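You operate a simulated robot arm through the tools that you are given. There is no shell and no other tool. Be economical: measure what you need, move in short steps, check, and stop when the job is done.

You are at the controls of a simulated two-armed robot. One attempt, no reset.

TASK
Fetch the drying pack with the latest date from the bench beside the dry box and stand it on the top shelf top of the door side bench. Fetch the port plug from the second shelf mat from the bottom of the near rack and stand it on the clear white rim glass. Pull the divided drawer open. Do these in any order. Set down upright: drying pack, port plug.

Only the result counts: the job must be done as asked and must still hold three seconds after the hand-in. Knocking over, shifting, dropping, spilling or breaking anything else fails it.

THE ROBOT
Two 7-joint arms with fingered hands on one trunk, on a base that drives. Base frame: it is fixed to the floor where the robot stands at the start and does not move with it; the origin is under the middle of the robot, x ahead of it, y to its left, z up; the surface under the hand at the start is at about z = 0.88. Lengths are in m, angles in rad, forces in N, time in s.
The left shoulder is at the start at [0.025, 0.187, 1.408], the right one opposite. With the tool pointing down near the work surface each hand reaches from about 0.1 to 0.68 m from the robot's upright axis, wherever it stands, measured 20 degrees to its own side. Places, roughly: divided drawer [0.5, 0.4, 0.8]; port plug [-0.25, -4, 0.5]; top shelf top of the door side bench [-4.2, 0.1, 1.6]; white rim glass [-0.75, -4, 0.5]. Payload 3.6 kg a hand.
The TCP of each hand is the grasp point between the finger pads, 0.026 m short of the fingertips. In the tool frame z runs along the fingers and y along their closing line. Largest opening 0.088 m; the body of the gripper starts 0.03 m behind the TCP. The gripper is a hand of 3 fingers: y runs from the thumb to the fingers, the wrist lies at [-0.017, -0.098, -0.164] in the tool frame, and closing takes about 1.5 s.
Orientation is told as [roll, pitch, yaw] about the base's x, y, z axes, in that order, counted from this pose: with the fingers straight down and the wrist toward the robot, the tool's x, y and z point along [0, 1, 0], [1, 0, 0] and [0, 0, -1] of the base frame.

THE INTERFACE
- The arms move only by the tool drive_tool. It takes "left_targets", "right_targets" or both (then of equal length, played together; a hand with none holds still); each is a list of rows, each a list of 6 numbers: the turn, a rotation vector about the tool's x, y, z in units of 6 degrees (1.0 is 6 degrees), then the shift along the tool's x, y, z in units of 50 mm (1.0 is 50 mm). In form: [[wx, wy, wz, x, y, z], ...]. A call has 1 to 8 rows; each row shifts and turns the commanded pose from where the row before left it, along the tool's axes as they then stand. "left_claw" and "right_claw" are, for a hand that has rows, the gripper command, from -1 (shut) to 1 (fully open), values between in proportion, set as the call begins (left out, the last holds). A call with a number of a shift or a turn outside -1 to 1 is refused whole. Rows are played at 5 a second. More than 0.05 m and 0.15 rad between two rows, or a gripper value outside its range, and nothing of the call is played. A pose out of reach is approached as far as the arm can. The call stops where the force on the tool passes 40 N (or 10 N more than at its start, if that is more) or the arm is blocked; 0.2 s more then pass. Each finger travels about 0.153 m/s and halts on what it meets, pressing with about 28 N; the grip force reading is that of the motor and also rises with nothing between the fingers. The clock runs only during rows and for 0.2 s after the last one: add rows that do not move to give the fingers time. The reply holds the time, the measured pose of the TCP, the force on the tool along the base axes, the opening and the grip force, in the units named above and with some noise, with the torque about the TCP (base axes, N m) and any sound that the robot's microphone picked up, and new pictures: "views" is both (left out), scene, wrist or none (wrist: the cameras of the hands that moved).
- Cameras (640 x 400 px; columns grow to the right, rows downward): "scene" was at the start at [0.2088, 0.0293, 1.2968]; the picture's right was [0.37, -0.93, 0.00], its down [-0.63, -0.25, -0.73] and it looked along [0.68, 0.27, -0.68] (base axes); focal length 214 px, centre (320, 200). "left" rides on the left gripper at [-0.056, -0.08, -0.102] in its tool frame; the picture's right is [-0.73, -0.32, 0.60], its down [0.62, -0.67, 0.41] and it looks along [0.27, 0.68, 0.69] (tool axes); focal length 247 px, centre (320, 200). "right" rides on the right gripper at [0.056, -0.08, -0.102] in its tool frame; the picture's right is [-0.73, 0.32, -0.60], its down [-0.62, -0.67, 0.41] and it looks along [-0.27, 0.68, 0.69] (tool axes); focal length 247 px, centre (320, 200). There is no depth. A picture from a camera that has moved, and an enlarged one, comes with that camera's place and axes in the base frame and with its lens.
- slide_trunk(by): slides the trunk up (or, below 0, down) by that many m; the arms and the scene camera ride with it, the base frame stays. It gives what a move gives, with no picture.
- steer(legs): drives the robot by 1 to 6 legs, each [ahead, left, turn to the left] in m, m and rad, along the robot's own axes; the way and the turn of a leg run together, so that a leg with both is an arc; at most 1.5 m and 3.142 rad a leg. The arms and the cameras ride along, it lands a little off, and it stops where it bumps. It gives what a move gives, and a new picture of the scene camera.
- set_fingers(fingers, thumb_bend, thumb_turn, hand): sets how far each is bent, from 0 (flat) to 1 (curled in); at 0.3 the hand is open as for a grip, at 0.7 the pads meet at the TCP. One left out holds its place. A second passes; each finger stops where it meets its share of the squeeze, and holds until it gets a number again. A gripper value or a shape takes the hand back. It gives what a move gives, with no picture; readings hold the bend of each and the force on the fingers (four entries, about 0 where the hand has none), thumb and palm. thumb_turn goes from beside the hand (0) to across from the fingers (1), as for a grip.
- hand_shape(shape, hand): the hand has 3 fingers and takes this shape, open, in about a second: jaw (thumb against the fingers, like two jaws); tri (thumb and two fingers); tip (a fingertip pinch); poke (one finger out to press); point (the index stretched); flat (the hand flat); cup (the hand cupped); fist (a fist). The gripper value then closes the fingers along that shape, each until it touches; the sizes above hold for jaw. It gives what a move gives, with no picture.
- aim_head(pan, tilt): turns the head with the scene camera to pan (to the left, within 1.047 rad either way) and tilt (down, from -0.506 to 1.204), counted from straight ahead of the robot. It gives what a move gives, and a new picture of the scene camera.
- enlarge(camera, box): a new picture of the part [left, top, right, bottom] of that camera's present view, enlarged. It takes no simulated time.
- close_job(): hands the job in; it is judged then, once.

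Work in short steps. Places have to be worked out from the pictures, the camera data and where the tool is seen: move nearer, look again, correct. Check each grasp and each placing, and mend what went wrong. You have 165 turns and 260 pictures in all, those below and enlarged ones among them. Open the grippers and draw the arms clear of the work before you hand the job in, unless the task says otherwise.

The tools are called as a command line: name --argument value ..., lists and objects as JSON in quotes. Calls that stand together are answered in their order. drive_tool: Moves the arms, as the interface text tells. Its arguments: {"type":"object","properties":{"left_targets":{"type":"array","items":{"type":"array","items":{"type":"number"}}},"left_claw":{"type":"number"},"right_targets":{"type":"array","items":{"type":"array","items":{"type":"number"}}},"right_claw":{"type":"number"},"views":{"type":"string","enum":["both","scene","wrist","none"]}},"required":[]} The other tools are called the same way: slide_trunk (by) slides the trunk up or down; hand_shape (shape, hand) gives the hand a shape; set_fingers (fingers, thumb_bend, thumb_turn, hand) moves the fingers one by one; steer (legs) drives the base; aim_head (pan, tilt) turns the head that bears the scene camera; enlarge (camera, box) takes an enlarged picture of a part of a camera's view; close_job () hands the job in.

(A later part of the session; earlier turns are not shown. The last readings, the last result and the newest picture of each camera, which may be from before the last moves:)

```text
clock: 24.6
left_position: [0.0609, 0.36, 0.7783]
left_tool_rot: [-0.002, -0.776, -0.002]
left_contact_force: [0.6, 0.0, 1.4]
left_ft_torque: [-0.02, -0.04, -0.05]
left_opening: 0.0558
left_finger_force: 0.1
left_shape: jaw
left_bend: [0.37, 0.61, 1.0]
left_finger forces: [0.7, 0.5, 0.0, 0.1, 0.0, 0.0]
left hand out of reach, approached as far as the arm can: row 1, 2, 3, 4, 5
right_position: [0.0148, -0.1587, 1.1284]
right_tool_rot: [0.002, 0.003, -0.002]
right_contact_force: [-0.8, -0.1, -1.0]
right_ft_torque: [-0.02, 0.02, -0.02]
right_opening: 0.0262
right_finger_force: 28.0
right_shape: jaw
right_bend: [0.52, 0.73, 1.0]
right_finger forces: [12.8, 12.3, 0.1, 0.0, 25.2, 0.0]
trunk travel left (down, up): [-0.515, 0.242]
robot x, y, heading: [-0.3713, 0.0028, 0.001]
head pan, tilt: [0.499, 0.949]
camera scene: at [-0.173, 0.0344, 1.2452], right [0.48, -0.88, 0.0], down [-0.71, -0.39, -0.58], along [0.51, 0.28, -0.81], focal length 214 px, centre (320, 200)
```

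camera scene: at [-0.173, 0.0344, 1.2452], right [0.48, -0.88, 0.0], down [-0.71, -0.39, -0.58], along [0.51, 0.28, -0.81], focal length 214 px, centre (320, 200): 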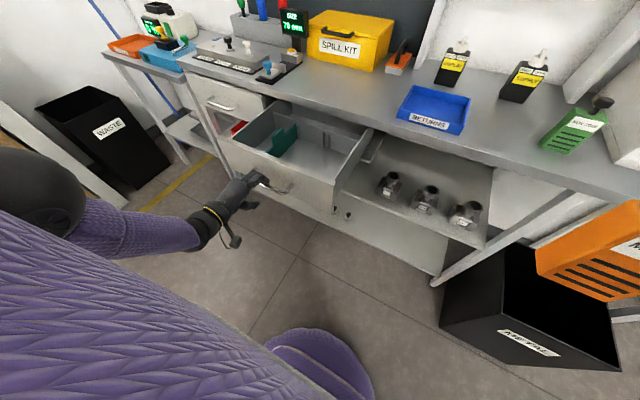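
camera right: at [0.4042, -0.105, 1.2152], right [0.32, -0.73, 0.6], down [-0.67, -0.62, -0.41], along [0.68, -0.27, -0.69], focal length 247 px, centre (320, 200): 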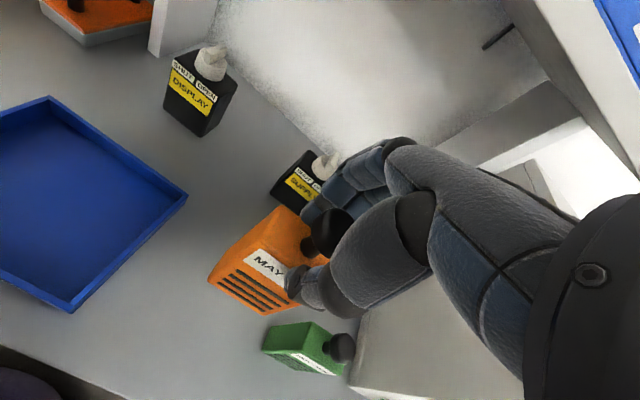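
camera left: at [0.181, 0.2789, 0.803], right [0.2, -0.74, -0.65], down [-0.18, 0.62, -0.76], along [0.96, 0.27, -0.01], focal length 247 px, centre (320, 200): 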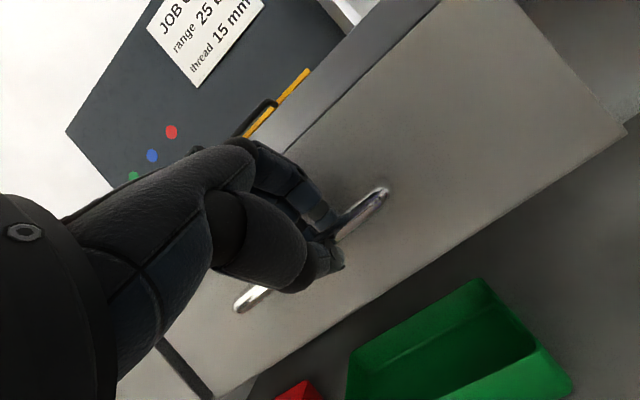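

The arm's reach is awkward here. Thumb now sits ~3 cm in front of the bar, so lifting the trunk straight up clears the handle.

slide_trunk --by 0.1

aim_head --pan 0.5 --tilt 0.95

```text
clock: 26.0
left_position: [0.0606, 0.3602, 0.8808]
left_tool_rot: [0.0, -0.778, -0.001]
left_contact_force: [-0.2, 0.0, 0.2]
left_ft_torque: [0.0, 0.01, 0.02]
left_opening: 0.0551
left_finger_force: 0.0
left_shape: jaw
left_bend: [0.38, 0.61, 1.0]
left_finger forces: [0.0, 0.0, 0.0, 0.0, 0.0, 0.0]
right_position: [0.0137, -0.1593, 1.2294]
right_tool_rot: [0.001, 0.002, -0.002]
right_contact_force: [1.2, 0.1, -2.0]
right_ft_torque: [-0.03, 0.0, 0.0]
right_opening: 0.0267
right_finger_force: 28.2
right_shape: jaw
right_bend: [0.52, 0.73, 1.0]
right_finger forces: [12.9, 12.3, 0.0, 0.1, 25.2, 0.0]
trunk travel left (down, up): [-0.615, 0.142]
robot x, y, heading: [-0.3704, 0.0014, -0.007]
head pan, tilt: [0.499, 0.949]
```

```text
clock: 26.6
left_position: [0.0606, 0.3608, 0.8796]
left_tool_rot: [-0.001, -0.778, -0.002]
left_contact_force: [0.2, -0.6, 0.3]
left_ft_torque: [-0.01, 0.03, -0.03]
left_opening: 0.0552
left_finger_force: 0.1
left_shape: jaw
left_bend: [0.38, 0.61, 1.0]
left_finger forces: [0.0, 0.1, 0.0, 0.1, 0.0, 0.0]
right_position: [0.0134, -0.1608, 1.2274]
right_tool_rot: [0.001, -0.001, -0.001]
right_contact_force: [-0.5, -0.4, -1.1]
right_ft_torque: [0.0, 0.01, 0.01]
right_opening: 0.0261
right_finger_force: 28.1
right_shape: jaw
right_bend: [0.52, 0.73, 1.0]
right_finger forces: [12.9, 12.3, 0.0, 0.0, 25.2, 0.1]
trunk travel left (down, up): [-0.615, 0.142]
robot x, y, heading: [-0.3708, 0.003, 0.001]
head pan, tilt: [0.499, 0.949]
camera scene: at [-0.1766, 0.0341, 1.3473], right [0.48, -0.88, 0.0], down [-0.71, -0.39, -0.58], along [0.51, 0.28, -0.81], focal length 214 px, centre (320, 200)
```

scene: 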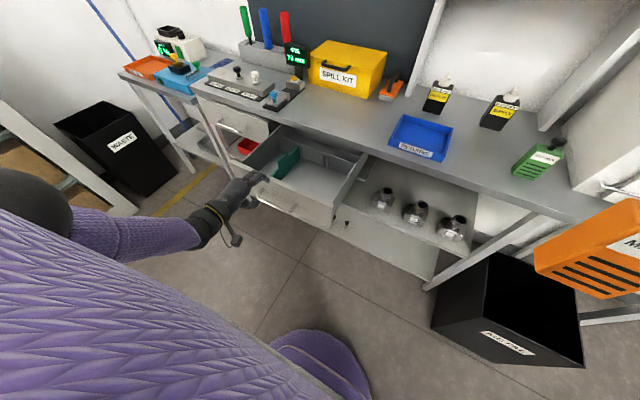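

Handle is free. Back off 0.35 m, turn left to face the room behind and look.

steer --legs '[[-0.35, 0, 0], [0, 0, 1.57]]'

aim_head --pan 0.8 --tilt 0.3

```text
clock: 27.7
left_position: [0.0261, 0.407, 0.8786]
left_tool_rot: [-0.004, -0.78, 0.064]
left_contact_force: [-0.7, 0.0, 0.2]
left_ft_torque: [0.01, -0.03, 0.0]
left_opening: 0.0548
left_finger_force: 0.0
left_shape: jaw
left_bend: [0.38, 0.61, 1.0]
left_finger forces: [0.0, 0.1, 0.0, 0.1, 0.0, 0.1]
right_position: [0.0145, -0.1141, 1.2293]
right_tool_rot: [-0.001, 0.003, 0.068]
right_contact_force: [0.5, 0.8, -2.6]
right_ft_torque: [-0.02, -0.02, -0.01]
right_opening: 0.0265
right_finger_force: 28.3
right_shape: jaw
right_bend: [0.52, 0.73, 1.0]
right_finger forces: [12.9, 12.4, 0.0, 0.0, 25.3, 0.0]
trunk travel left (down, up): [-0.615, 0.142]
robot x, y, heading: [-0.3816, 0.0167, 0.067]
head pan, tilt: [0.499, 0.949]
stopped in leg 1: the robot was blocked; the commanded pose is now the measured one
camera scene: at [-0.1898, 0.0674, 1.3474], right [0.54, -0.84, 0.0], down [-0.69, -0.44, -0.58], along [0.49, 0.31, -0.81], focal length 214 px, centre (320, 200)
```

scene: 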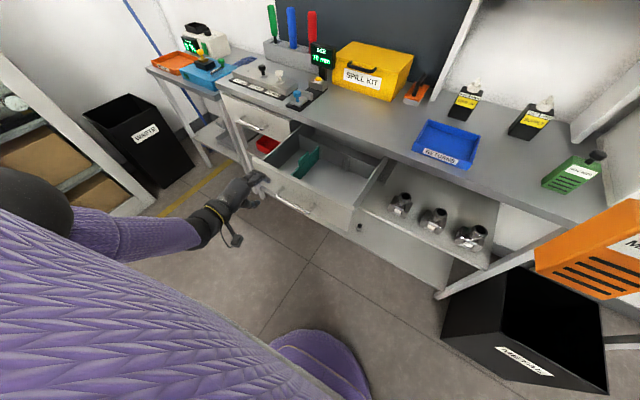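

```text
clock: 28.7
left_position: [0.0266, 0.406, 0.8805]
left_tool_rot: [-0.001, -0.778, 0.066]
left_contact_force: [-0.1, 0.0, 0.5]
left_ft_torque: [0.02, 0.01, 0.0]
left_opening: 0.0552
left_finger_force: 0.2
left_shape: jaw
left_bend: [0.38, 0.61, 1.0]
left_finger forces: [0.1, 0.0, 0.0, 0.1, 0.0, 0.0]
right_position: [0.0133, -0.1166, 1.2275]
right_tool_rot: [-0.001, 0.003, 0.066]
right_contact_force: [-0.2, 0.6, -0.3]
right_ft_torque: [-0.03, 0.02, -0.02]
right_opening: 0.0264
right_finger_force: 27.9
right_shape: jaw
right_bend: [0.52, 0.73, 1.0]
right_finger forces: [13.0, 12.4, 0.0, 0.1, 25.3, 0.1]
trunk travel left (down, up): [-0.615, 0.142]
robot x, y, heading: [-0.3821, 0.0156, 0.068]
head pan, tilt: [0.799, 0.3]
camera scene: at [-0.1899, 0.0973, 1.4032], right [0.76, -0.65, 0.0], down [-0.19, -0.23, -0.95], along [0.62, 0.73, -0.3], focal length 214 px, centre (320, 200)
```

scene: 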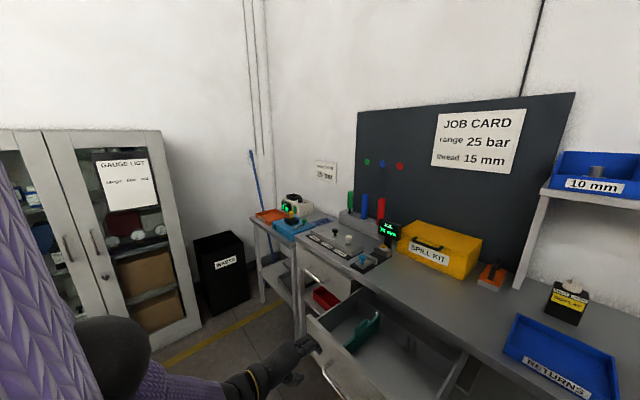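

Something behind blocked the base (and yawed it slightly). First lift the left hand up away from the drawer, then I'll move forward a hair and rotate to look around.

drive_tool --left_targets '[[0, 0, 0, 0, 0.6, -0.6], [0, 0, 0, 0, 0.6, -0.6], [0, 0, 0, 0, 0.6, -0.6], [0, 0, 0, 0, 0.6, -0.6], [0, 0, 0, 0, 0.6, -0.6], [0, 0, 0, -0.3, 0, -0.6]]' --views "none"

aim_head --pan 1.047 --tilt 0.8

aim_head --pan -1.047 --tilt 0.7

```text
clock: 30.1
left_position: [0.0949, 0.4464, 0.9275]
left_tool_rot: [0.001, -0.781, 0.064]
left_contact_force: [0.5, -0.8, 0.4]
left_ft_torque: [-0.04, 0.02, 0.0]
left_opening: 0.0553
left_finger_force: 0.0
left_shape: jaw
left_bend: [0.38, 0.61, 1.0]
left_finger forces: [0.1, 0.0, 0.1, 0.1, 0.0, 0.1]
left hand out of reach, approached as far as the arm can: row 1, 2, 3, 4, 5, 6
right_position: [0.0144, -0.1174, 1.2285]
right_tool_rot: [0.0, 0.001, 0.066]
right_contact_force: [0.5, 0.2, -1.3]
right_ft_torque: [-0.01, 0.01, 0.0]
right_opening: 0.0266
right_finger_force: 27.6
right_shape: jaw
right_bend: [0.52, 0.73, 1.0]
right_finger forces: [13.0, 12.3, 0.0, 0.1, 25.3, 0.0]
trunk travel left (down, up): [-0.615, 0.142]
robot x, y, heading: [-0.3817, 0.0192, 0.063]
head pan, tilt: [0.799, 0.3]
```

```text
clock: 31.1
left_position: [0.0956, 0.4445, 0.9269]
left_tool_rot: [0.001, -0.782, 0.064]
left_contact_force: [1.0, 0.1, -0.9]
left_ft_torque: [0.0, 0.03, -0.01]
left_opening: 0.0548
left_finger_force: 0.0
left_shape: jaw
left_bend: [0.38, 0.61, 1.0]
left_finger forces: [0.0, 0.0, 0.0, 0.0, 0.0, 0.0]
right_position: [0.0146, -0.117, 1.2272]
right_tool_rot: [0.0, 0.002, 0.066]
right_contact_force: [0.0, -0.3, -0.5]
right_ft_torque: [0.01, 0.01, -0.02]
right_opening: 0.0268
right_finger_force: 28.4
right_shape: jaw
right_bend: [0.52, 0.73, 1.0]
right_finger forces: [13.1, 12.4, 0.1, 0.0, 25.3, 0.0]
trunk travel left (down, up): [-0.615, 0.142]
robot x, y, heading: [-0.3822, 0.0167, 0.068]
head pan, tilt: [1.047, 0.799]
camera scene: at [-0.2146, 0.0981, 1.359], right [0.9, -0.44, 0.0], down [-0.32, -0.64, -0.7], along [0.31, 0.63, -0.72], focal length 214 px, centre (320, 200)
```

scene: 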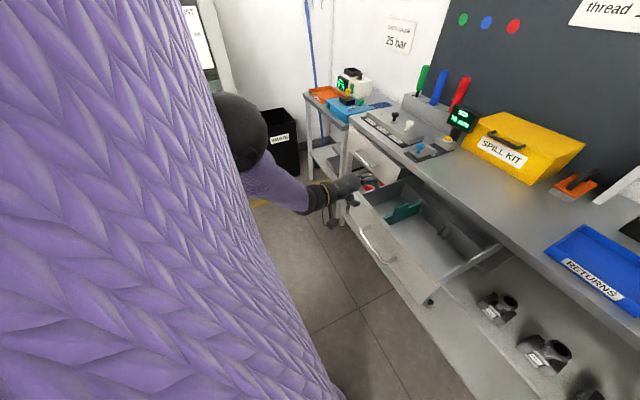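

```text
clock: 33.0
left_position: [0.097, 0.4463, 0.9264]
left_tool_rot: [0.0, -0.781, 0.064]
left_contact_force: [0.5, -0.4, 0.3]
left_ft_torque: [-0.02, 0.0, -0.02]
left_opening: 0.0551
left_finger_force: 0.2
left_shape: jaw
left_bend: [0.38, 0.61, 1.0]
left_finger forces: [0.1, 0.0, 0.0, 0.0, 0.0, 0.0]
right_position: [0.0137, -0.1173, 1.2271]
right_tool_rot: [-0.003, 0.002, 0.067]
right_contact_force: [0.1, 0.4, -1.3]
right_ft_torque: [0.02, -0.01, -0.01]
right_opening: 0.0262
right_finger_force: 27.9
right_shape: jaw
right_bend: [0.52, 0.73, 1.0]
right_finger forces: [13.1, 12.4, 0.0, 0.1, 25.4, 0.1]
trunk travel left (down, up): [-0.615, 0.142]
robot x, y, heading: [-0.3793, 0.0182, 0.065]
head pan, tilt: [-1.047, 0.7]
camera scene: at [-0.2028, -0.0448, 1.3671], right [-0.83, -0.56, 0.0], down [-0.36, 0.53, -0.76], along [0.43, -0.64, -0.64], focal length 214 px, centre (320, 200)
```

scene: 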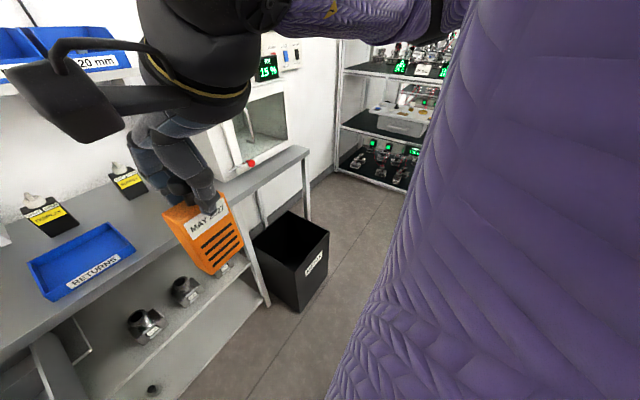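

Nothing is visible behind from here. I straighten the left hand (pitch back to fingers-down) with a slight rise to get out of the awkward arm posture.

drive_tool --left_targets '[[0.94, 0, 0, 0, 0, 0], [0.94, 0, 0, 0, 0, 0], [0.94, 0, 0, 0, 0, -0.2], [0.94, 0, 0, 0, 0, -0.4], [0.94, 0, 0, 0, 0, -0.4], [0.94, 0, 0, 0, 0, -0.5], [0.94, 0, 0, 0, 0, -0.5], [0.9, 0, 0, 0, 0, -0.5]]' --views "none"

drive_tool --left_targets '[[0, 0, 0, 0, 0, -0.6], [0, 0, 0, 0, 0, -0.6], [0, 0, 0, 0, -0.5, -0.6], [0, 0, 0, 0, -0.5, -0.3], [0, 0, 0, 0, -0.5, 0], [0, 0, 0, 0, -0.5, 0]]' --views "none"

```text
clock: 34.9
left_position: [0.1417, 0.4916, 0.9435]
left_tool_rot: [0.003, 0.007, 0.063]
left_contact_force: [-0.8, -0.7, 0.8]
left_ft_torque: [-0.03, -0.01, -0.01]
left_opening: 0.0549
left_finger_force: 0.0
left_shape: jaw
left_bend: [0.38, 0.61, 1.0]
left_finger forces: [0.0, 0.0, 0.1, 0.1, 0.0, 0.0]
left hand out of reach, approached as far as the arm can: row 1, 2, 3, 4, 5, 6, 7, 8
right_position: [0.0149, -0.1169, 1.2278]
right_tool_rot: [0.0, 0.002, 0.067]
right_contact_force: [-0.2, 0.3, -1.6]
right_ft_torque: [0.01, 0.01, -0.01]
right_opening: 0.0264
right_finger_force: 28.2
right_shape: jaw
right_bend: [0.52, 0.73, 1.0]
right_finger forces: [12.9, 12.4, 0.1, 0.0, 25.3, 0.1]
trunk travel left (down, up): [-0.615, 0.142]
robot x, y, heading: [-0.3813, 0.0174, 0.07]
head pan, tilt: [-1.047, 0.7]
```

```text
clock: 36.2
left_position: [0.1417, 0.5386, 0.9749]
left_tool_rot: [-0.002, 0.007, 0.065]
left_contact_force: [-0.2, 0.3, -0.1]
left_ft_torque: [0.02, -0.04, 0.03]
left_opening: 0.0551
left_finger_force: 0.0
left_shape: jaw
left_bend: [0.38, 0.61, 1.0]
left_finger forces: [0.0, 0.0, 0.1, 0.0, 0.0, 0.0]
left hand out of reach, approached as far as the arm can: row 1, 2, 3, 4, 5, 6
right_position: [0.0144, -0.1166, 1.2279]
right_tool_rot: [-0.002, 0.002, 0.066]
right_contact_force: [-0.3, 0.2, -0.7]
right_ft_torque: [0.02, 0.01, 0.01]
right_opening: 0.0262
right_finger_force: 28.2
right_shape: jaw
right_bend: [0.52, 0.73, 1.0]
right_finger forces: [13.0, 12.4, 0.0, 0.1, 25.3, 0.0]
trunk travel left (down, up): [-0.615, 0.142]
robot x, y, heading: [-0.3768, 0.0216, 0.066]
head pan, tilt: [-1.047, 0.7]
```

aim_head --pan 0.9 --tilt 0.5

```text
clock: 38.1
left_position: [0.141, 0.5368, 0.9769]
left_tool_rot: [0.0, 0.004, 0.065]
left_contact_force: [-0.8, 0.4, -0.2]
left_ft_torque: [0.0, -0.01, 0.03]
left_opening: 0.0551
left_finger_force: 0.1
left_shape: jaw
left_bend: [0.38, 0.61, 1.0]
left_finger forces: [0.1, 0.1, 0.0, 0.1, 0.0, 0.0]
right_position: [0.0135, -0.1173, 1.228]
right_tool_rot: [-0.001, 0.002, 0.068]
right_contact_force: [-0.1, -0.7, -1.5]
right_ft_torque: [0.03, 0.0, -0.03]
right_opening: 0.0261
right_finger_force: 28.2
right_shape: jaw
right_bend: [0.52, 0.73, 1.0]
right_finger forces: [13.1, 12.4, 0.0, 0.0, 25.2, 0.0]
trunk travel left (down, up): [-0.615, 0.142]
robot x, y, heading: [-0.3825, 0.0181, 0.071]
head pan, tilt: [0.901, 0.499]
camera scene: at [-0.1985, 0.1006, 1.3849], right [0.82, -0.57, 0.0], down [-0.27, -0.39, -0.88], along [0.5, 0.72, -0.48], focal length 214 px, centre (320, 200)
```

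scene: 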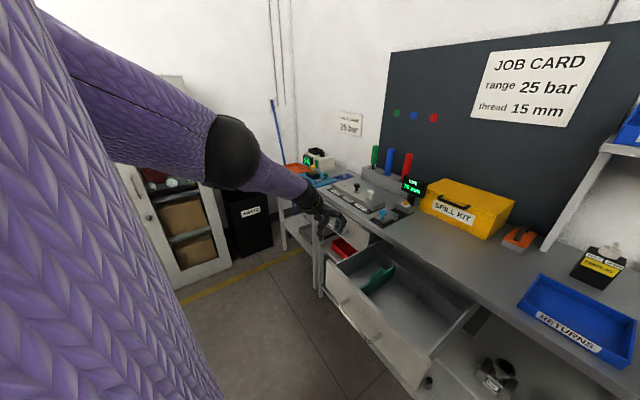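

The left elbow is nearly straight. Test a small move inward/down to see how the arm responds.

drive_tool --left_targets '[[0, 0, 0, -0.5, 0, 0.5], [0, 0, 0, -0.5, 0, 0.5], [0, 0, 0, -0.5, 0, 0]]' --views "none"

```text
clock: 39.0
left_position: [0.1374, 0.4711, 0.9393]
left_tool_rot: [0.0, 0.006, 0.065]
left_contact_force: [-0.2, -0.8, -0.1]
left_ft_torque: [-0.02, 0.0, -0.01]
left_opening: 0.0551
left_finger_force: 0.0
left_shape: jaw
left_bend: [0.38, 0.61, 1.0]
left_finger forces: [0.0, 0.0, 0.0, 0.0, 0.1, 0.0]
left hand out of reach, approached as far as the arm can: row 1, 2
right_position: [0.0145, -0.1161, 1.2275]
right_tool_rot: [0.001, 0.004, 0.065]
right_contact_force: [0.8, 0.2, -0.9]
right_ft_torque: [-0.01, -0.04, -0.01]
right_opening: 0.0263
right_finger_force: 27.7
right_shape: jaw
right_bend: [0.52, 0.73, 1.0]
right_finger forces: [13.0, 12.4, 0.0, 0.1, 25.3, 0.0]
trunk travel left (down, up): [-0.615, 0.142]
robot x, y, heading: [-0.379, 0.0227, 0.064]
head pan, tilt: [0.901, 0.499]
```

It follows inward moves. Continue inward and then back/up in small pieces.

drive_tool --left_targets '[[0, 0, 0, -0.5, 0, 0], [0, 0, 0, -0.5, 0, 0], [0, 0, 0, -0.5, 0, 0], [0, 0, 0, -0.5, -0.3, 0], [0, 0, 0, -0.3, -0.5, 0], [0, 0, 0, 0, -0.5, 0]]' --views "none"

```text
clock: 40.4
left_position: [0.0787, 0.3503, 0.9391]
left_tool_rot: [-0.001, 0.003, 0.064]
left_contact_force: [-0.4, 1.4, 0.1]
left_ft_torque: [0.01, 0.03, 0.02]
left_opening: 0.0548
left_finger_force: 0.0
left_shape: jaw
left_bend: [0.38, 0.61, 1.0]
left_finger forces: [0.0, 0.1, 0.1, 0.0, 0.1, 0.1]
right_position: [0.0135, -0.1169, 1.2278]
right_tool_rot: [-0.002, 0.002, 0.064]
right_contact_force: [-0.8, -0.6, -1.3]
right_ft_torque: [-0.01, -0.01, 0.02]
right_opening: 0.0263
right_finger_force: 28.0
right_shape: jaw
right_bend: [0.52, 0.73, 1.0]
right_finger forces: [13.1, 12.4, 0.0, 0.1, 25.3, 0.1]
trunk travel left (down, up): [-0.615, 0.142]
robot x, y, heading: [-0.3848, 0.0209, 0.072]
head pan, tilt: [0.901, 0.499]
```

Reachable again. Now raise the hand and draw it nearer.

drive_tool --left_targets '[[0, 0, 0, 0, -0.5, -0.3], [0, 0, 0, 0, -0.3, -0.5], [0, 0, 0, 0, -0.2, -0.8], [0, 0, 0, 0, 0, -0.8], [0, 0, 0, 0, 0, -0.8], [0, 0, 0, 0, 0, -0.8]]' --views "scene"

```text
clock: 41.8
left_position: [0.031, 0.3512, 1.14]
left_tool_rot: [0.001, 0.003, 0.066]
left_contact_force: [0.3, -0.7, 0.5]
left_ft_torque: [-0.02, 0.0, 0.01]
left_opening: 0.055
left_finger_force: 0.1
left_shape: jaw
left_bend: [0.38, 0.61, 1.0]
left_finger forces: [0.1, 0.0, 0.0, 0.0, 0.0, 0.0]
right_position: [0.0138, -0.1171, 1.2288]
right_tool_rot: [-0.003, 0.002, 0.067]
right_contact_force: [-0.4, -0.5, -1.8]
right_ft_torque: [0.0, 0.0, -0.01]
right_opening: 0.0263
right_finger_force: 28.5
right_shape: jaw
right_bend: [0.52, 0.73, 1.0]
right_finger forces: [13.0, 12.4, 0.0, 0.1, 25.4, 0.1]
trunk travel left (down, up): [-0.615, 0.142]
robot x, y, heading: [-0.3763, 0.0184, 0.072]
head pan, tilt: [0.901, 0.499]
camera scene: at [-0.1991, 0.1007, 1.3849], right [0.82, -0.57, 0.0], down [-0.27, -0.39, -0.88], along [0.5, 0.72, -0.48], focal length 214 px, centre (320, 200)
```

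scene: 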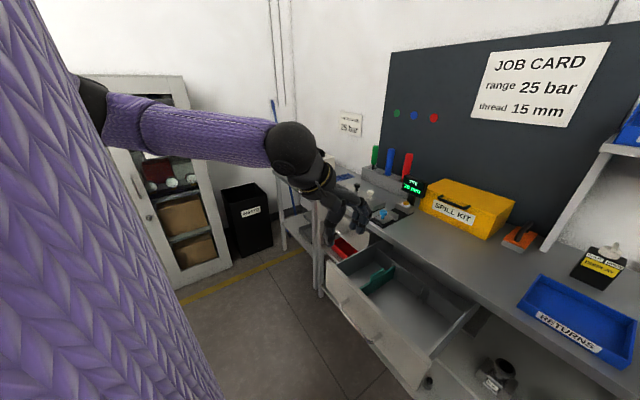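

Arm is tidy now. Nudge forward 2 cm and turn left 0.7 to see what blocked the way behind.

steer --legs '[[0.02, 0, 0], [0, 0, 0.7]]'

aim_head --pan 1.047 --tilt 0.5

```text
clock: 44.4
left_position: [-0.255, 0.5387, 1.1392]
left_tool_rot: [0.0, 0.005, 0.754]
left_contact_force: [-0.3, -0.5, 1.2]
left_ft_torque: [-0.02, 0.01, 0.0]
left_opening: 0.0551
left_finger_force: 0.0
left_shape: jaw
left_bend: [0.38, 0.61, 1.0]
left_finger forces: [0.1, 0.0, 0.0, 0.0, 0.1, 0.0]
right_position: [0.0305, 0.1671, 1.2275]
right_tool_rot: [-0.001, 0.002, 0.755]
right_contact_force: [-0.3, -0.1, -0.3]
right_ft_torque: [-0.03, -0.03, 0.02]
right_opening: 0.0262
right_finger_force: 27.9
right_shape: jaw
right_bend: [0.52, 0.73, 1.0]
right_finger forces: [12.8, 12.1, 0.0, 0.0, 25.0, 0.0]
trunk travel left (down, up): [-0.615, 0.142]
robot x, y, heading: [-0.3574, 0.0161, 0.756]
head pan, tilt: [0.901, 0.499]
camera scene: at [-0.2737, 0.1994, 1.3849], right [1.0, 0.09, 0.0], down [0.04, -0.48, -0.88], along [-0.08, 0.87, -0.48], focal length 214 px, centre (320, 200)
```

scene: 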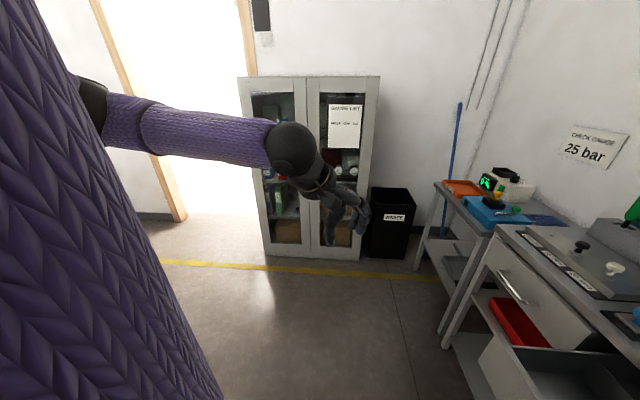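

```text
clock: 45.1
left_position: [-0.2547, 0.5398, 1.1393]
left_tool_rot: [0.001, 0.005, 0.755]
left_contact_force: [0.1, 0.0, -0.2]
left_ft_torque: [-0.04, 0.0, -0.02]
left_opening: 0.0548
left_finger_force: 0.0
left_shape: jaw
left_bend: [0.38, 0.61, 1.0]
left_finger forces: [0.0, 0.1, 0.1, 0.0, 0.1, 0.0]
right_position: [0.0295, 0.1662, 1.2272]
right_tool_rot: [-0.003, 0.0, 0.753]
right_contact_force: [0.3, 0.5, -1.1]
right_ft_torque: [-0.02, 0.02, 0.03]
right_opening: 0.0263
right_finger_force: 27.6
right_shape: jaw
right_bend: [0.52, 0.73, 1.0]
right_finger forces: [12.8, 12.3, 0.0, 0.0, 25.0, 0.0]
trunk travel left (down, up): [-0.615, 0.142]
robot x, y, heading: [-0.3554, 0.0181, 0.754]
head pan, tilt: [1.047, 0.499]
camera scene: at [-0.2867, 0.1973, 1.3849], right [0.97, 0.23, 0.0], down [0.11, -0.47, -0.88], along [-0.2, 0.85, -0.48], focal length 214 px, centre (320, 200)
```

scene: 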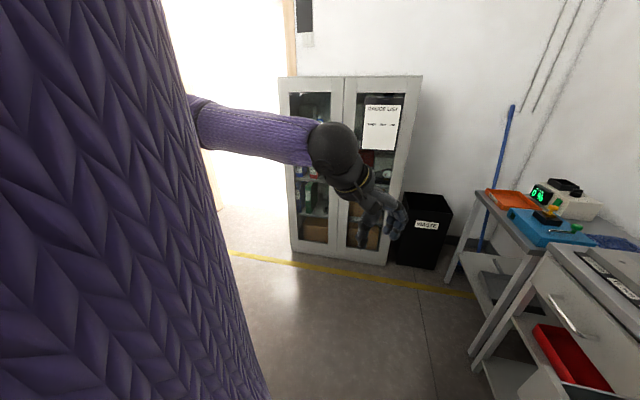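

Free floor to the left. Turn another 0.8 and look toward −x.

steer --legs '[[0, 0, 0.85]]'

aim_head --pan 1.0 --tilt 0.35

```text
clock: 47.7
left_position: [-0.6824, 0.439, 1.14]
left_tool_rot: [0.0, 0.004, 1.612]
left_contact_force: [0.1, -0.8, -0.1]
left_ft_torque: [0.01, 0.0, 0.03]
left_opening: 0.0552
left_finger_force: 0.0
left_shape: jaw
left_bend: [0.38, 0.61, 1.0]
left_finger forces: [0.0, 0.1, 0.1, 0.1, 0.0, 0.1]
right_position: [-0.2149, 0.411, 1.228]
right_tool_rot: [-0.002, 0.002, 1.612]
right_contact_force: [0.4, 0.1, -1.5]
right_ft_torque: [0.01, 0.0, 0.03]
right_opening: 0.0262
right_finger_force: 28.3
right_shape: jaw
right_bend: [0.52, 0.73, 1.0]
right_finger forces: [12.8, 12.1, 0.0, 0.0, 24.9, 0.1]
trunk travel left (down, up): [-0.615, 0.142]
robot x, y, heading: [-0.3598, 0.0215, 1.62]
head pan, tilt: [1.047, 0.499]
camera scene: at [-0.4481, 0.192, 1.3849], right [0.46, 0.89, 0.0], down [0.42, -0.22, -0.88], along [-0.78, 0.41, -0.48], focal length 214 px, centre (320, 200)
```

scene: 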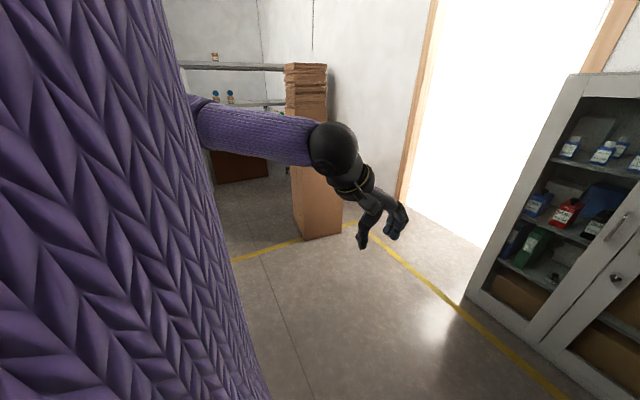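

```text
clock: 48.4
left_position: [-0.6826, 0.44, 1.1394]
left_tool_rot: [0.0, 0.003, 1.609]
left_contact_force: [-0.2, -0.6, -0.1]
left_ft_torque: [-0.01, -0.02, 0.01]
left_opening: 0.055
left_finger_force: 0.1
left_shape: jaw
left_bend: [0.38, 0.61, 1.0]
left_finger forces: [0.0, 0.1, 0.0, 0.0, 0.1, 0.0]
right_position: [-0.2154, 0.4123, 1.2287]
right_tool_rot: [-0.001, 0.001, 1.612]
right_contact_force: [-0.3, 0.4, -1.3]
right_ft_torque: [0.0, 0.0, 0.01]
right_opening: 0.026
right_finger_force: 27.4
right_shape: jaw
right_bend: [0.52, 0.73, 1.0]
right_finger forces: [12.7, 12.1, 0.1, 0.0, 24.9, 0.0]
trunk travel left (down, up): [-0.615, 0.142]
robot x, y, heading: [-0.3576, 0.0236, 1.613]
head pan, tilt: [1.0, 0.351]
camera scene: at [-0.4478, 0.1968, 1.3985], right [0.5, 0.86, 0.0], down [0.3, -0.17, -0.94], along [-0.81, 0.47, -0.34], focal length 214 px, centre (320, 200)
```

scene: 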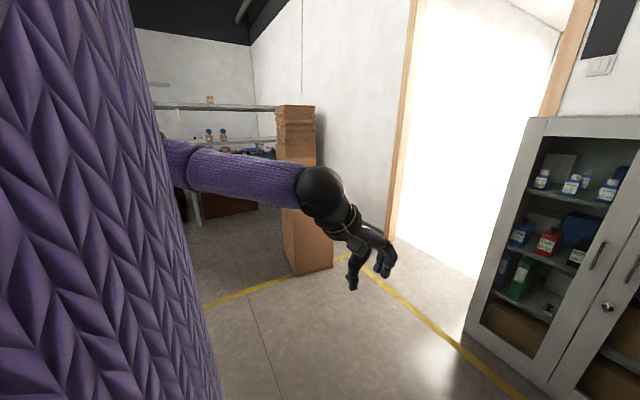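

The far bench is visible beyond. Drive forward 0.45 m (away from whatever was behind), then turn left 1.0 and look.

steer --legs '[[0.45, 0, 0], [0, 0, 0.9]]'

aim_head --pan 0.6 --tilt 0.35

```text
clock: 53.4
left_position: [-0.9068, 0.4811, 1.1391]
left_tool_rot: [0.0, 0.006, 2.502]
left_contact_force: [0.5, 1.0, -0.3]
left_ft_torque: [-0.03, -0.02, -0.04]
left_opening: 0.0549
left_finger_force: 0.1
left_shape: jaw
left_bend: [0.38, 0.61, 1.0]
left_finger forces: [0.0, 0.0, 0.1, 0.1, 0.1, 0.0]
right_position: [-0.5903, 0.8269, 1.2286]
right_tool_rot: [-0.003, 0.001, 2.502]
right_contact_force: [-0.3, 0.3, -2.1]
right_ft_torque: [-0.02, 0.0, 0.01]
right_opening: 0.0261
right_finger_force: 28.0
right_shape: jaw
right_bend: [0.52, 0.73, 1.0]
right_finger forces: [12.8, 12.1, 0.1, 0.0, 24.8, 0.1]
trunk travel left (down, up): [-0.615, 0.142]
robot x, y, heading: [-0.3781, 0.4713, 2.505]
head pan, tilt: [1.0, 0.351]
camera scene: at [-0.5719, 0.5109, 1.3986], right [-0.36, 0.93, 0.0], down [0.32, 0.12, -0.94], along [-0.88, -0.33, -0.34], focal length 214 px, centre (320, 200)
```

scene: 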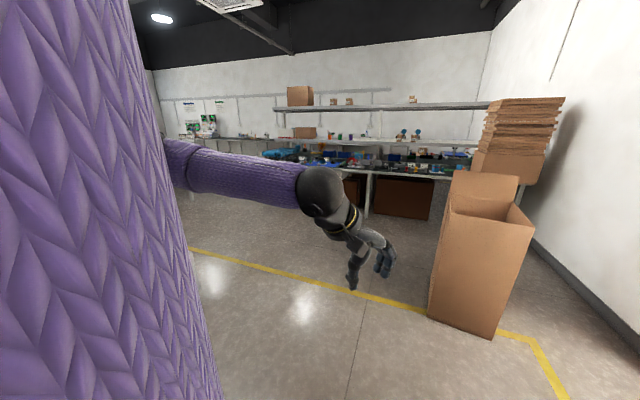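

```text
clock: 54.3
left_position: [-0.9063, 0.4803, 1.139]
left_tool_rot: [-0.001, 0.004, 2.503]
left_contact_force: [0.4, 1.6, 0.0]
left_ft_torque: [-0.02, 0.02, 0.0]
left_opening: 0.0548
left_finger_force: 0.0
left_shape: jaw
left_bend: [0.38, 0.61, 1.0]
left_finger forces: [0.0, 0.1, 0.0, 0.0, 0.1, 0.1]
right_position: [-0.5897, 0.8256, 1.2279]
right_tool_rot: [-0.002, 0.001, 2.504]
right_contact_force: [-1.3, -0.4, -2.2]
right_ft_torque: [-0.03, 0.01, 0.01]
right_opening: 0.026
right_finger_force: 27.7
right_shape: jaw
right_bend: [0.52, 0.73, 1.0]
right_finger forces: [12.7, 12.1, 0.1, 0.0, 24.8, 0.0]
trunk travel left (down, up): [-0.615, 0.142]
robot x, y, heading: [-0.3745, 0.4644, 2.508]
head pan, tilt: [0.6, 0.351]
camera scene: at [-0.5779, 0.5474, 1.3986], right [0.04, 1.0, 0.0], down [0.34, -0.01, -0.94], along [-0.94, 0.03, -0.34], focal length 214 px, centre (320, 200)
```

scene: 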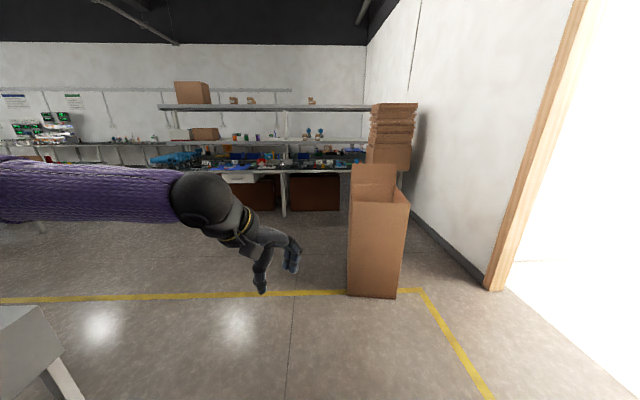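

The target shelf is the top one straight ahead. Enlarge.

enlarge --camera "scene" --box '[130, 60, 450, 230]'

```text
2.00 times, centred on (290, 145) of scene
camera zoom: at [-0.5779, 0.5474, 1.3986], right [0.04, 1.0, 0.0], down [0.34, -0.01, -0.94], along [-0.94, 0.03, -0.34], focal length 429 px, centre (380, 310)
```

zoom: 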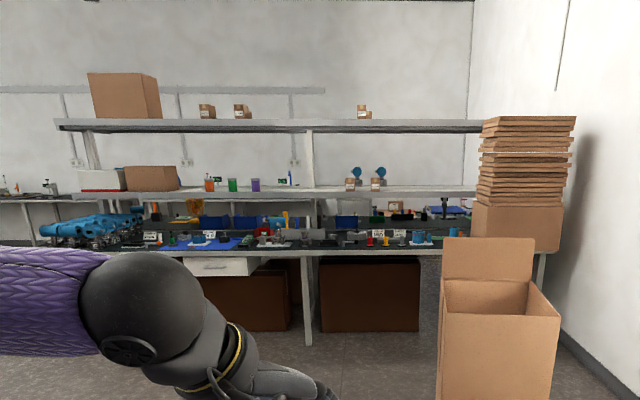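

Shelf top ≈1.6–1.63 m, free spot near the middle. Turn to face −x and drive to x≈−2.0, then look again.

steer --legs '[[0, 0, 0.634], [1.3, 0, 0], [0.3, 0.2, 0]]'

aim_head --pan 0 --tilt 0.3

```text
clock: 64.4
left_position: [-2.388, -0.0587, 1.1397]
left_tool_rot: [0.0, 0.003, -3.134]
left_contact_force: [0.3, 0.9, -0.6]
left_ft_torque: [-0.03, 0.03, 0.0]
left_opening: 0.0549
left_finger_force: 0.0
left_shape: jaw
left_bend: [0.38, 0.61, 1.0]
left_finger forces: [0.0, 0.0, 0.1, 0.0, 0.1, 0.1]
right_position: [-2.3438, 0.4087, 1.228]
right_tool_rot: [-0.002, 0.001, -3.134]
right_contact_force: [-0.5, -0.1, -1.2]
right_ft_torque: [0.01, -0.01, 0.02]
right_opening: 0.0261
right_finger_force: 27.7
right_shape: jaw
right_bend: [0.53, 0.73, 1.0]
right_finger forces: [12.7, 12.0, 0.0, 0.1, 24.8, 0.1]
trunk travel left (down, up): [-0.615, 0.142]
robot x, y, heading: [-1.9581, 0.2498, -3.131]
head pan, tilt: [0.6, 0.351]
camera scene: at [-2.1676, 0.1939, 1.3985], right [-0.57, 0.82, 0.0], down [0.28, 0.2, -0.94], along [-0.77, -0.54, -0.34], focal length 214 px, centre (320, 200)
```

scene: 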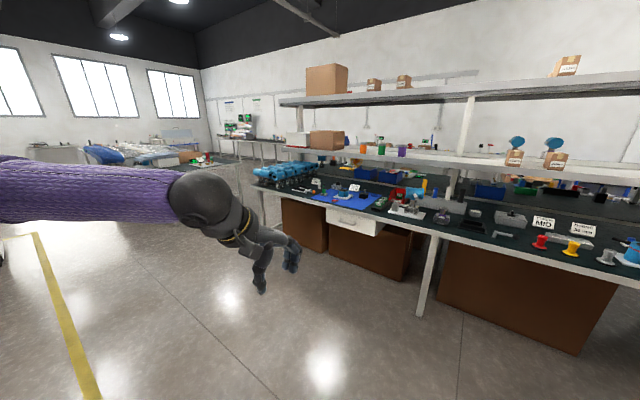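

```text
clock: 65.4
left_position: [-2.3888, -0.0578, 1.139]
left_tool_rot: [0.0, 0.006, -3.133]
left_contact_force: [0.3, 0.4, -0.3]
left_ft_torque: [-0.02, 0.0, 0.0]
left_opening: 0.0551
left_finger_force: 0.0
left_shape: jaw
left_bend: [0.38, 0.61, 1.0]
left_finger forces: [0.0, 0.0, 0.0, 0.1, 0.0, 0.0]
right_position: [-2.3447, 0.4076, 1.229]
right_tool_rot: [-0.002, 0.002, -3.132]
right_contact_force: [0.1, 0.0, -1.1]
right_ft_torque: [-0.01, 0.02, -0.02]
right_opening: 0.0263
right_finger_force: 27.8
right_shape: jaw
right_bend: [0.53, 0.73, 1.0]
right_finger forces: [12.7, 11.9, 0.0, 0.1, 24.8, 0.0]
trunk travel left (down, up): [-0.615, 0.142]
robot x, y, heading: [-1.9583, 0.2508, -3.133]
head pan, tilt: [0.0, 0.3]
camera scene: at [-2.1844, 0.2464, 1.4032], right [-0.01, 1.0, 0.0], down [0.3, 0.0, -0.96], along [-0.96, -0.01, -0.3], focal length 214 px, centre (320, 200)
```

scene: 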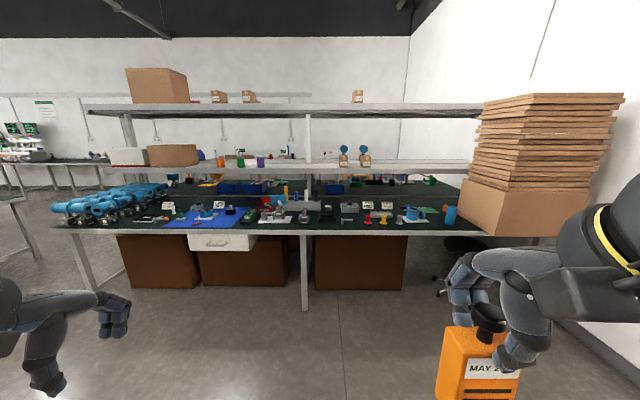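

Bench edge x≈−3.57, z≈0.72; top shelf front edge between x −3.8 and −4.05. Raise the trunk fully, lift the right hand, draw the left hand in.

slide_trunk --by 0.14

drive_tool --right_targets '[[0, 0, 0, 0, 0, -0.8], [0, 0, 0, 0, 0, -0.8], [0, 0, 0, 0, 0, -0.8], [0, 0, 0, 0, 0, -0.8], [0, 0, 0, 0, 0, -0.8], [0, 0, 0, 0, 0, -0.8], [0, 0, 0, 0, 0, -0.8], [0, 0, 0, 0, 0, -0.8]]' --left_targets '[[0, 0, 0, 0, -0.2, 0], [0, 0, 0, 0, -0.4, 0], [0, 0, 0, 0, -0.4, 0], [0, 0, 0, 0, -0.4, 0], [0, 0, 0, 0, -0.4, 0], [0, 0, 0, 0, -0.4, 0], [0, 0, 0, 0, 0, 0], [0, 0, 0, 0, 0, 0]]' --views "scene"

```text
clock: 67.1
left_position: [-2.3877, -0.059, 1.2805]
left_tool_rot: [-0.001, 0.006, -3.133]
left_contact_force: [0.0, -0.9, 0.6]
left_ft_torque: [0.01, 0.01, 0.0]
left_opening: 0.0549
left_finger_force: 0.1
left_shape: jaw
left_bend: [0.38, 0.61, 1.0]
left_finger forces: [0.0, 0.0, 0.0, 0.0, 0.0, 0.1]
right_position: [-2.3438, 0.4076, 1.3681]
right_tool_rot: [-0.001, 0.002, -3.132]
right_contact_force: [-1.0, 0.3, -1.9]
right_ft_torque: [0.01, -0.02, 0.02]
right_opening: 0.0261
right_finger_force: 28.0
right_shape: jaw
right_bend: [0.53, 0.73, 1.0]
right_finger forces: [12.7, 12.2, 0.0, 0.0, 24.8, 0.1]
trunk travel left (down, up): [-0.755, 0.002]
robot x, y, heading: [-1.9594, 0.2458, -3.13]
head pan, tilt: [0.0, 0.3]
```

```text
clock: 68.9
left_position: [-2.2775, -0.0566, 1.2804]
left_tool_rot: [-0.004, 0.004, -3.132]
left_contact_force: [-0.5, -0.4, -1.2]
left_ft_torque: [0.03, 0.0, 0.0]
left_opening: 0.055
left_finger_force: 0.0
left_shape: jaw
left_bend: [0.38, 0.61, 1.0]
left_finger forces: [0.0, 0.0, 0.0, 0.1, 0.0, 0.0]
right_position: [-2.3456, 0.4084, 1.6865]
right_tool_rot: [-0.002, 0.004, -3.13]
right_contact_force: [-0.5, 0.0, -1.6]
right_ft_torque: [0.0, 0.03, -0.01]
right_opening: 0.026
right_finger_force: 28.0
right_shape: jaw
right_bend: [0.53, 0.73, 1.0]
right_finger forces: [12.7, 12.2, 0.1, 0.0, 24.7, 0.1]
trunk travel left (down, up): [-0.755, 0.002]
robot x, y, heading: [-1.9559, 0.2512, -3.129]
head pan, tilt: [0.0, 0.3]
camera scene: at [-2.1829, 0.2459, 1.5439], right [-0.01, 1.0, 0.0], down [0.3, 0.0, -0.96], along [-0.96, -0.01, -0.3], focal length 214 px, centre (320, 200)
```

scene: 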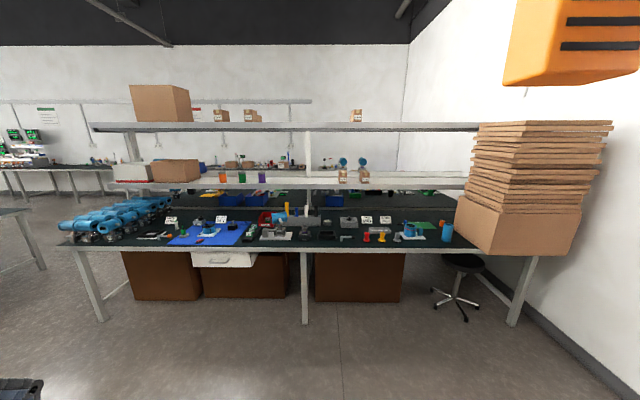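

Triangulated: shelf front edge x≈−4.0, top z≈1.62. For reach I'll come up with the right shoulder leading: move to about (−2.9, 0), turn left 45°.

steer --legs '[[0.9, 0.22, 0], [0, 0, 0.785]]'

aim_head --pan -0.785 --tilt 0.2

```text
clock: 75.8
left_position: [-2.8757, -0.4139, 1.2812]
left_tool_rot: [0.0, 0.005, -2.35]
left_contact_force: [-0.6, 0.0, -0.4]
left_ft_torque: [-0.01, -0.01, 0.01]
left_opening: 0.0549
left_finger_force: 0.0
left_shape: jaw
left_bend: [0.38, 0.61, 1.0]
left_finger forces: [0.0, 0.1, 0.0, 0.1, 0.0, 0.0]
right_position: [-3.2501, -0.1331, 1.6864]
right_tool_rot: [-0.002, 0.002, -2.351]
right_contact_force: [-0.9, 0.0, -1.8]
right_ft_torque: [0.01, -0.01, -0.03]
right_opening: 0.0257
right_finger_force: 27.9
right_shape: jaw
right_bend: [0.53, 0.73, 1.0]
right_finger forces: [12.7, 11.9, 0.1, 0.0, 24.5, 0.1]
trunk travel left (down, up): [-0.755, 0.002]
robot x, y, heading: [-2.8637, 0.0289, -2.35]
head pan, tilt: [0.0, 0.3]
camera scene: at [-3.0225, -0.1321, 1.5438], right [-0.71, 0.7, 0.0], down [0.21, 0.21, -0.96], along [-0.67, -0.68, -0.3], focal length 214 px, centre (320, 200)
```

scene: 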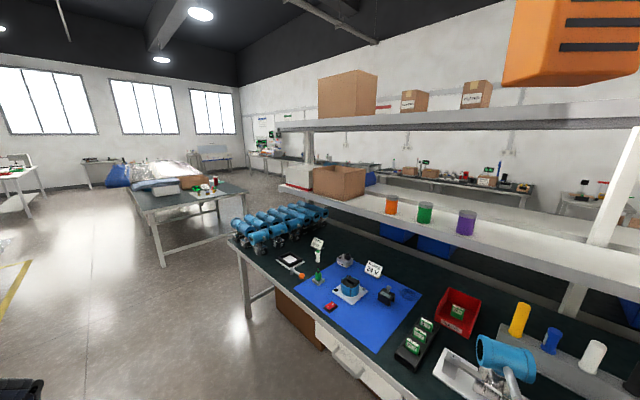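

```text
clock: 77.0
left_position: [-2.8757, -0.4138, 1.2802]
left_tool_rot: [0.0, 0.005, -2.352]
left_contact_force: [-1.0, 0.1, -0.5]
left_ft_torque: [0.01, 0.02, 0.01]
left_opening: 0.055
left_finger_force: 0.0
left_shape: jaw
left_bend: [0.38, 0.61, 1.0]
left_finger forces: [0.1, 0.0, 0.0, 0.1, 0.1, 0.0]
right_position: [-3.2509, -0.133, 1.686]
right_tool_rot: [-0.003, 0.002, -2.351]
right_contact_force: [0.2, -0.3, -1.0]
right_ft_torque: [0.0, 0.02, 0.05]
right_opening: 0.0257
right_finger_force: 28.3
right_shape: jaw
right_bend: [0.53, 0.73, 1.0]
right_finger forces: [12.6, 12.0, 0.0, 0.0, 24.6, 0.0]
trunk travel left (down, up): [-0.755, 0.002]
robot x, y, heading: [-2.8636, 0.03, -2.353]
head pan, tilt: [-0.785, 0.201]
camera scene: at [-3.0501, -0.0664, 1.5531], right [-0.01, 1.0, 0.0], down [0.2, 0.0, -0.98], along [-0.98, -0.01, -0.2], focal length 214 px, centre (320, 200)
```

scene: 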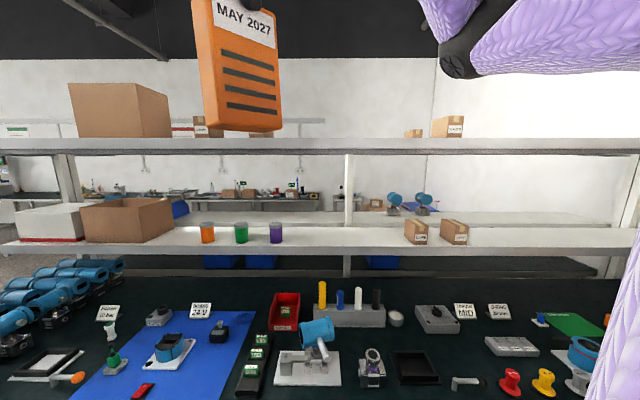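

Shelf: front edge x≈−4.02, top z≈1.625; y from −0.2 to 0.35 is free. Raise the pack by 0.115 m and move the base 0.38 m toward the bench.

drive_tool --right_targets '[[0, 0, 0, 0, 0, -0.6], [0, 0, 0, 0, 0, -0.6], [0, 0, 0, 0, 0, -0.6], [0, 0, 0, 0, 0, -0.6]]' --views "none"

steer --legs '[[0.27, -0.27, 0]]'

```text
clock: 78.0
left_position: [-2.8729, -0.4142, 1.2808]
left_tool_rot: [-0.001, 0.003, -2.351]
left_contact_force: [-0.4, 0.2, -0.3]
left_ft_torque: [-0.01, -0.03, 0.0]
left_opening: 0.055
left_finger_force: 0.1
left_shape: jaw
left_bend: [0.38, 0.61, 1.0]
left_finger forces: [0.1, 0.0, 0.0, 0.0, 0.0, 0.0]
right_position: [-3.2503, -0.1341, 1.8058]
right_tool_rot: [0.0, 0.001, -2.35]
right_contact_force: [-0.4, -0.4, -1.3]
right_ft_torque: [0.0, 0.01, 0.02]
right_opening: 0.0258
right_finger_force: 28.0
right_shape: jaw
right_bend: [0.53, 0.73, 1.0]
right_finger forces: [12.6, 12.1, 0.1, 0.0, 24.5, 0.1]
trunk travel left (down, up): [-0.755, 0.002]
robot x, y, heading: [-2.8673, 0.0301, -2.354]
head pan, tilt: [-0.785, 0.201]
```

```text
clock: 80.4
left_position: [-3.2541, -0.4166, 1.2806]
left_tool_rot: [-0.002, 0.003, -2.358]
left_contact_force: [0.1, -0.3, -0.4]
left_ft_torque: [0.01, 0.02, -0.01]
left_opening: 0.0551
left_finger_force: 0.1
left_shape: jaw
left_bend: [0.38, 0.61, 1.0]
left_finger forces: [0.0, 0.1, 0.0, 0.1, 0.0, 0.1]
right_position: [-3.6281, -0.1347, 1.8061]
right_tool_rot: [-0.003, 0.002, -2.357]
right_contact_force: [0.1, -0.2, -1.1]
right_ft_torque: [0.0, -0.02, -0.02]
right_opening: 0.026
right_finger_force: 28.1
right_shape: jaw
right_bend: [0.53, 0.73, 1.0]
right_finger forces: [12.6, 12.0, 0.0, 0.0, 24.6, 0.0]
trunk travel left (down, up): [-0.755, 0.002]
robot x, y, heading: [-3.2377, 0.0264, -2.354]
head pan, tilt: [-0.785, 0.201]
camera scene: at [-3.4262, -0.0678, 1.5532], right [0.0, 1.0, 0.0], down [0.2, 0.0, -0.98], along [-0.98, 0.0, -0.2], focal length 214 px, centre (320, 200)
```

scene: 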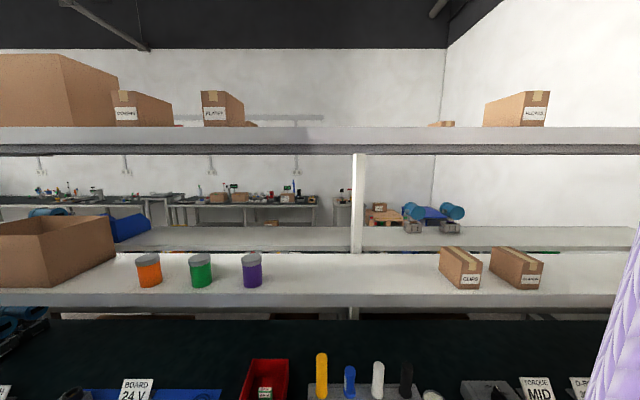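

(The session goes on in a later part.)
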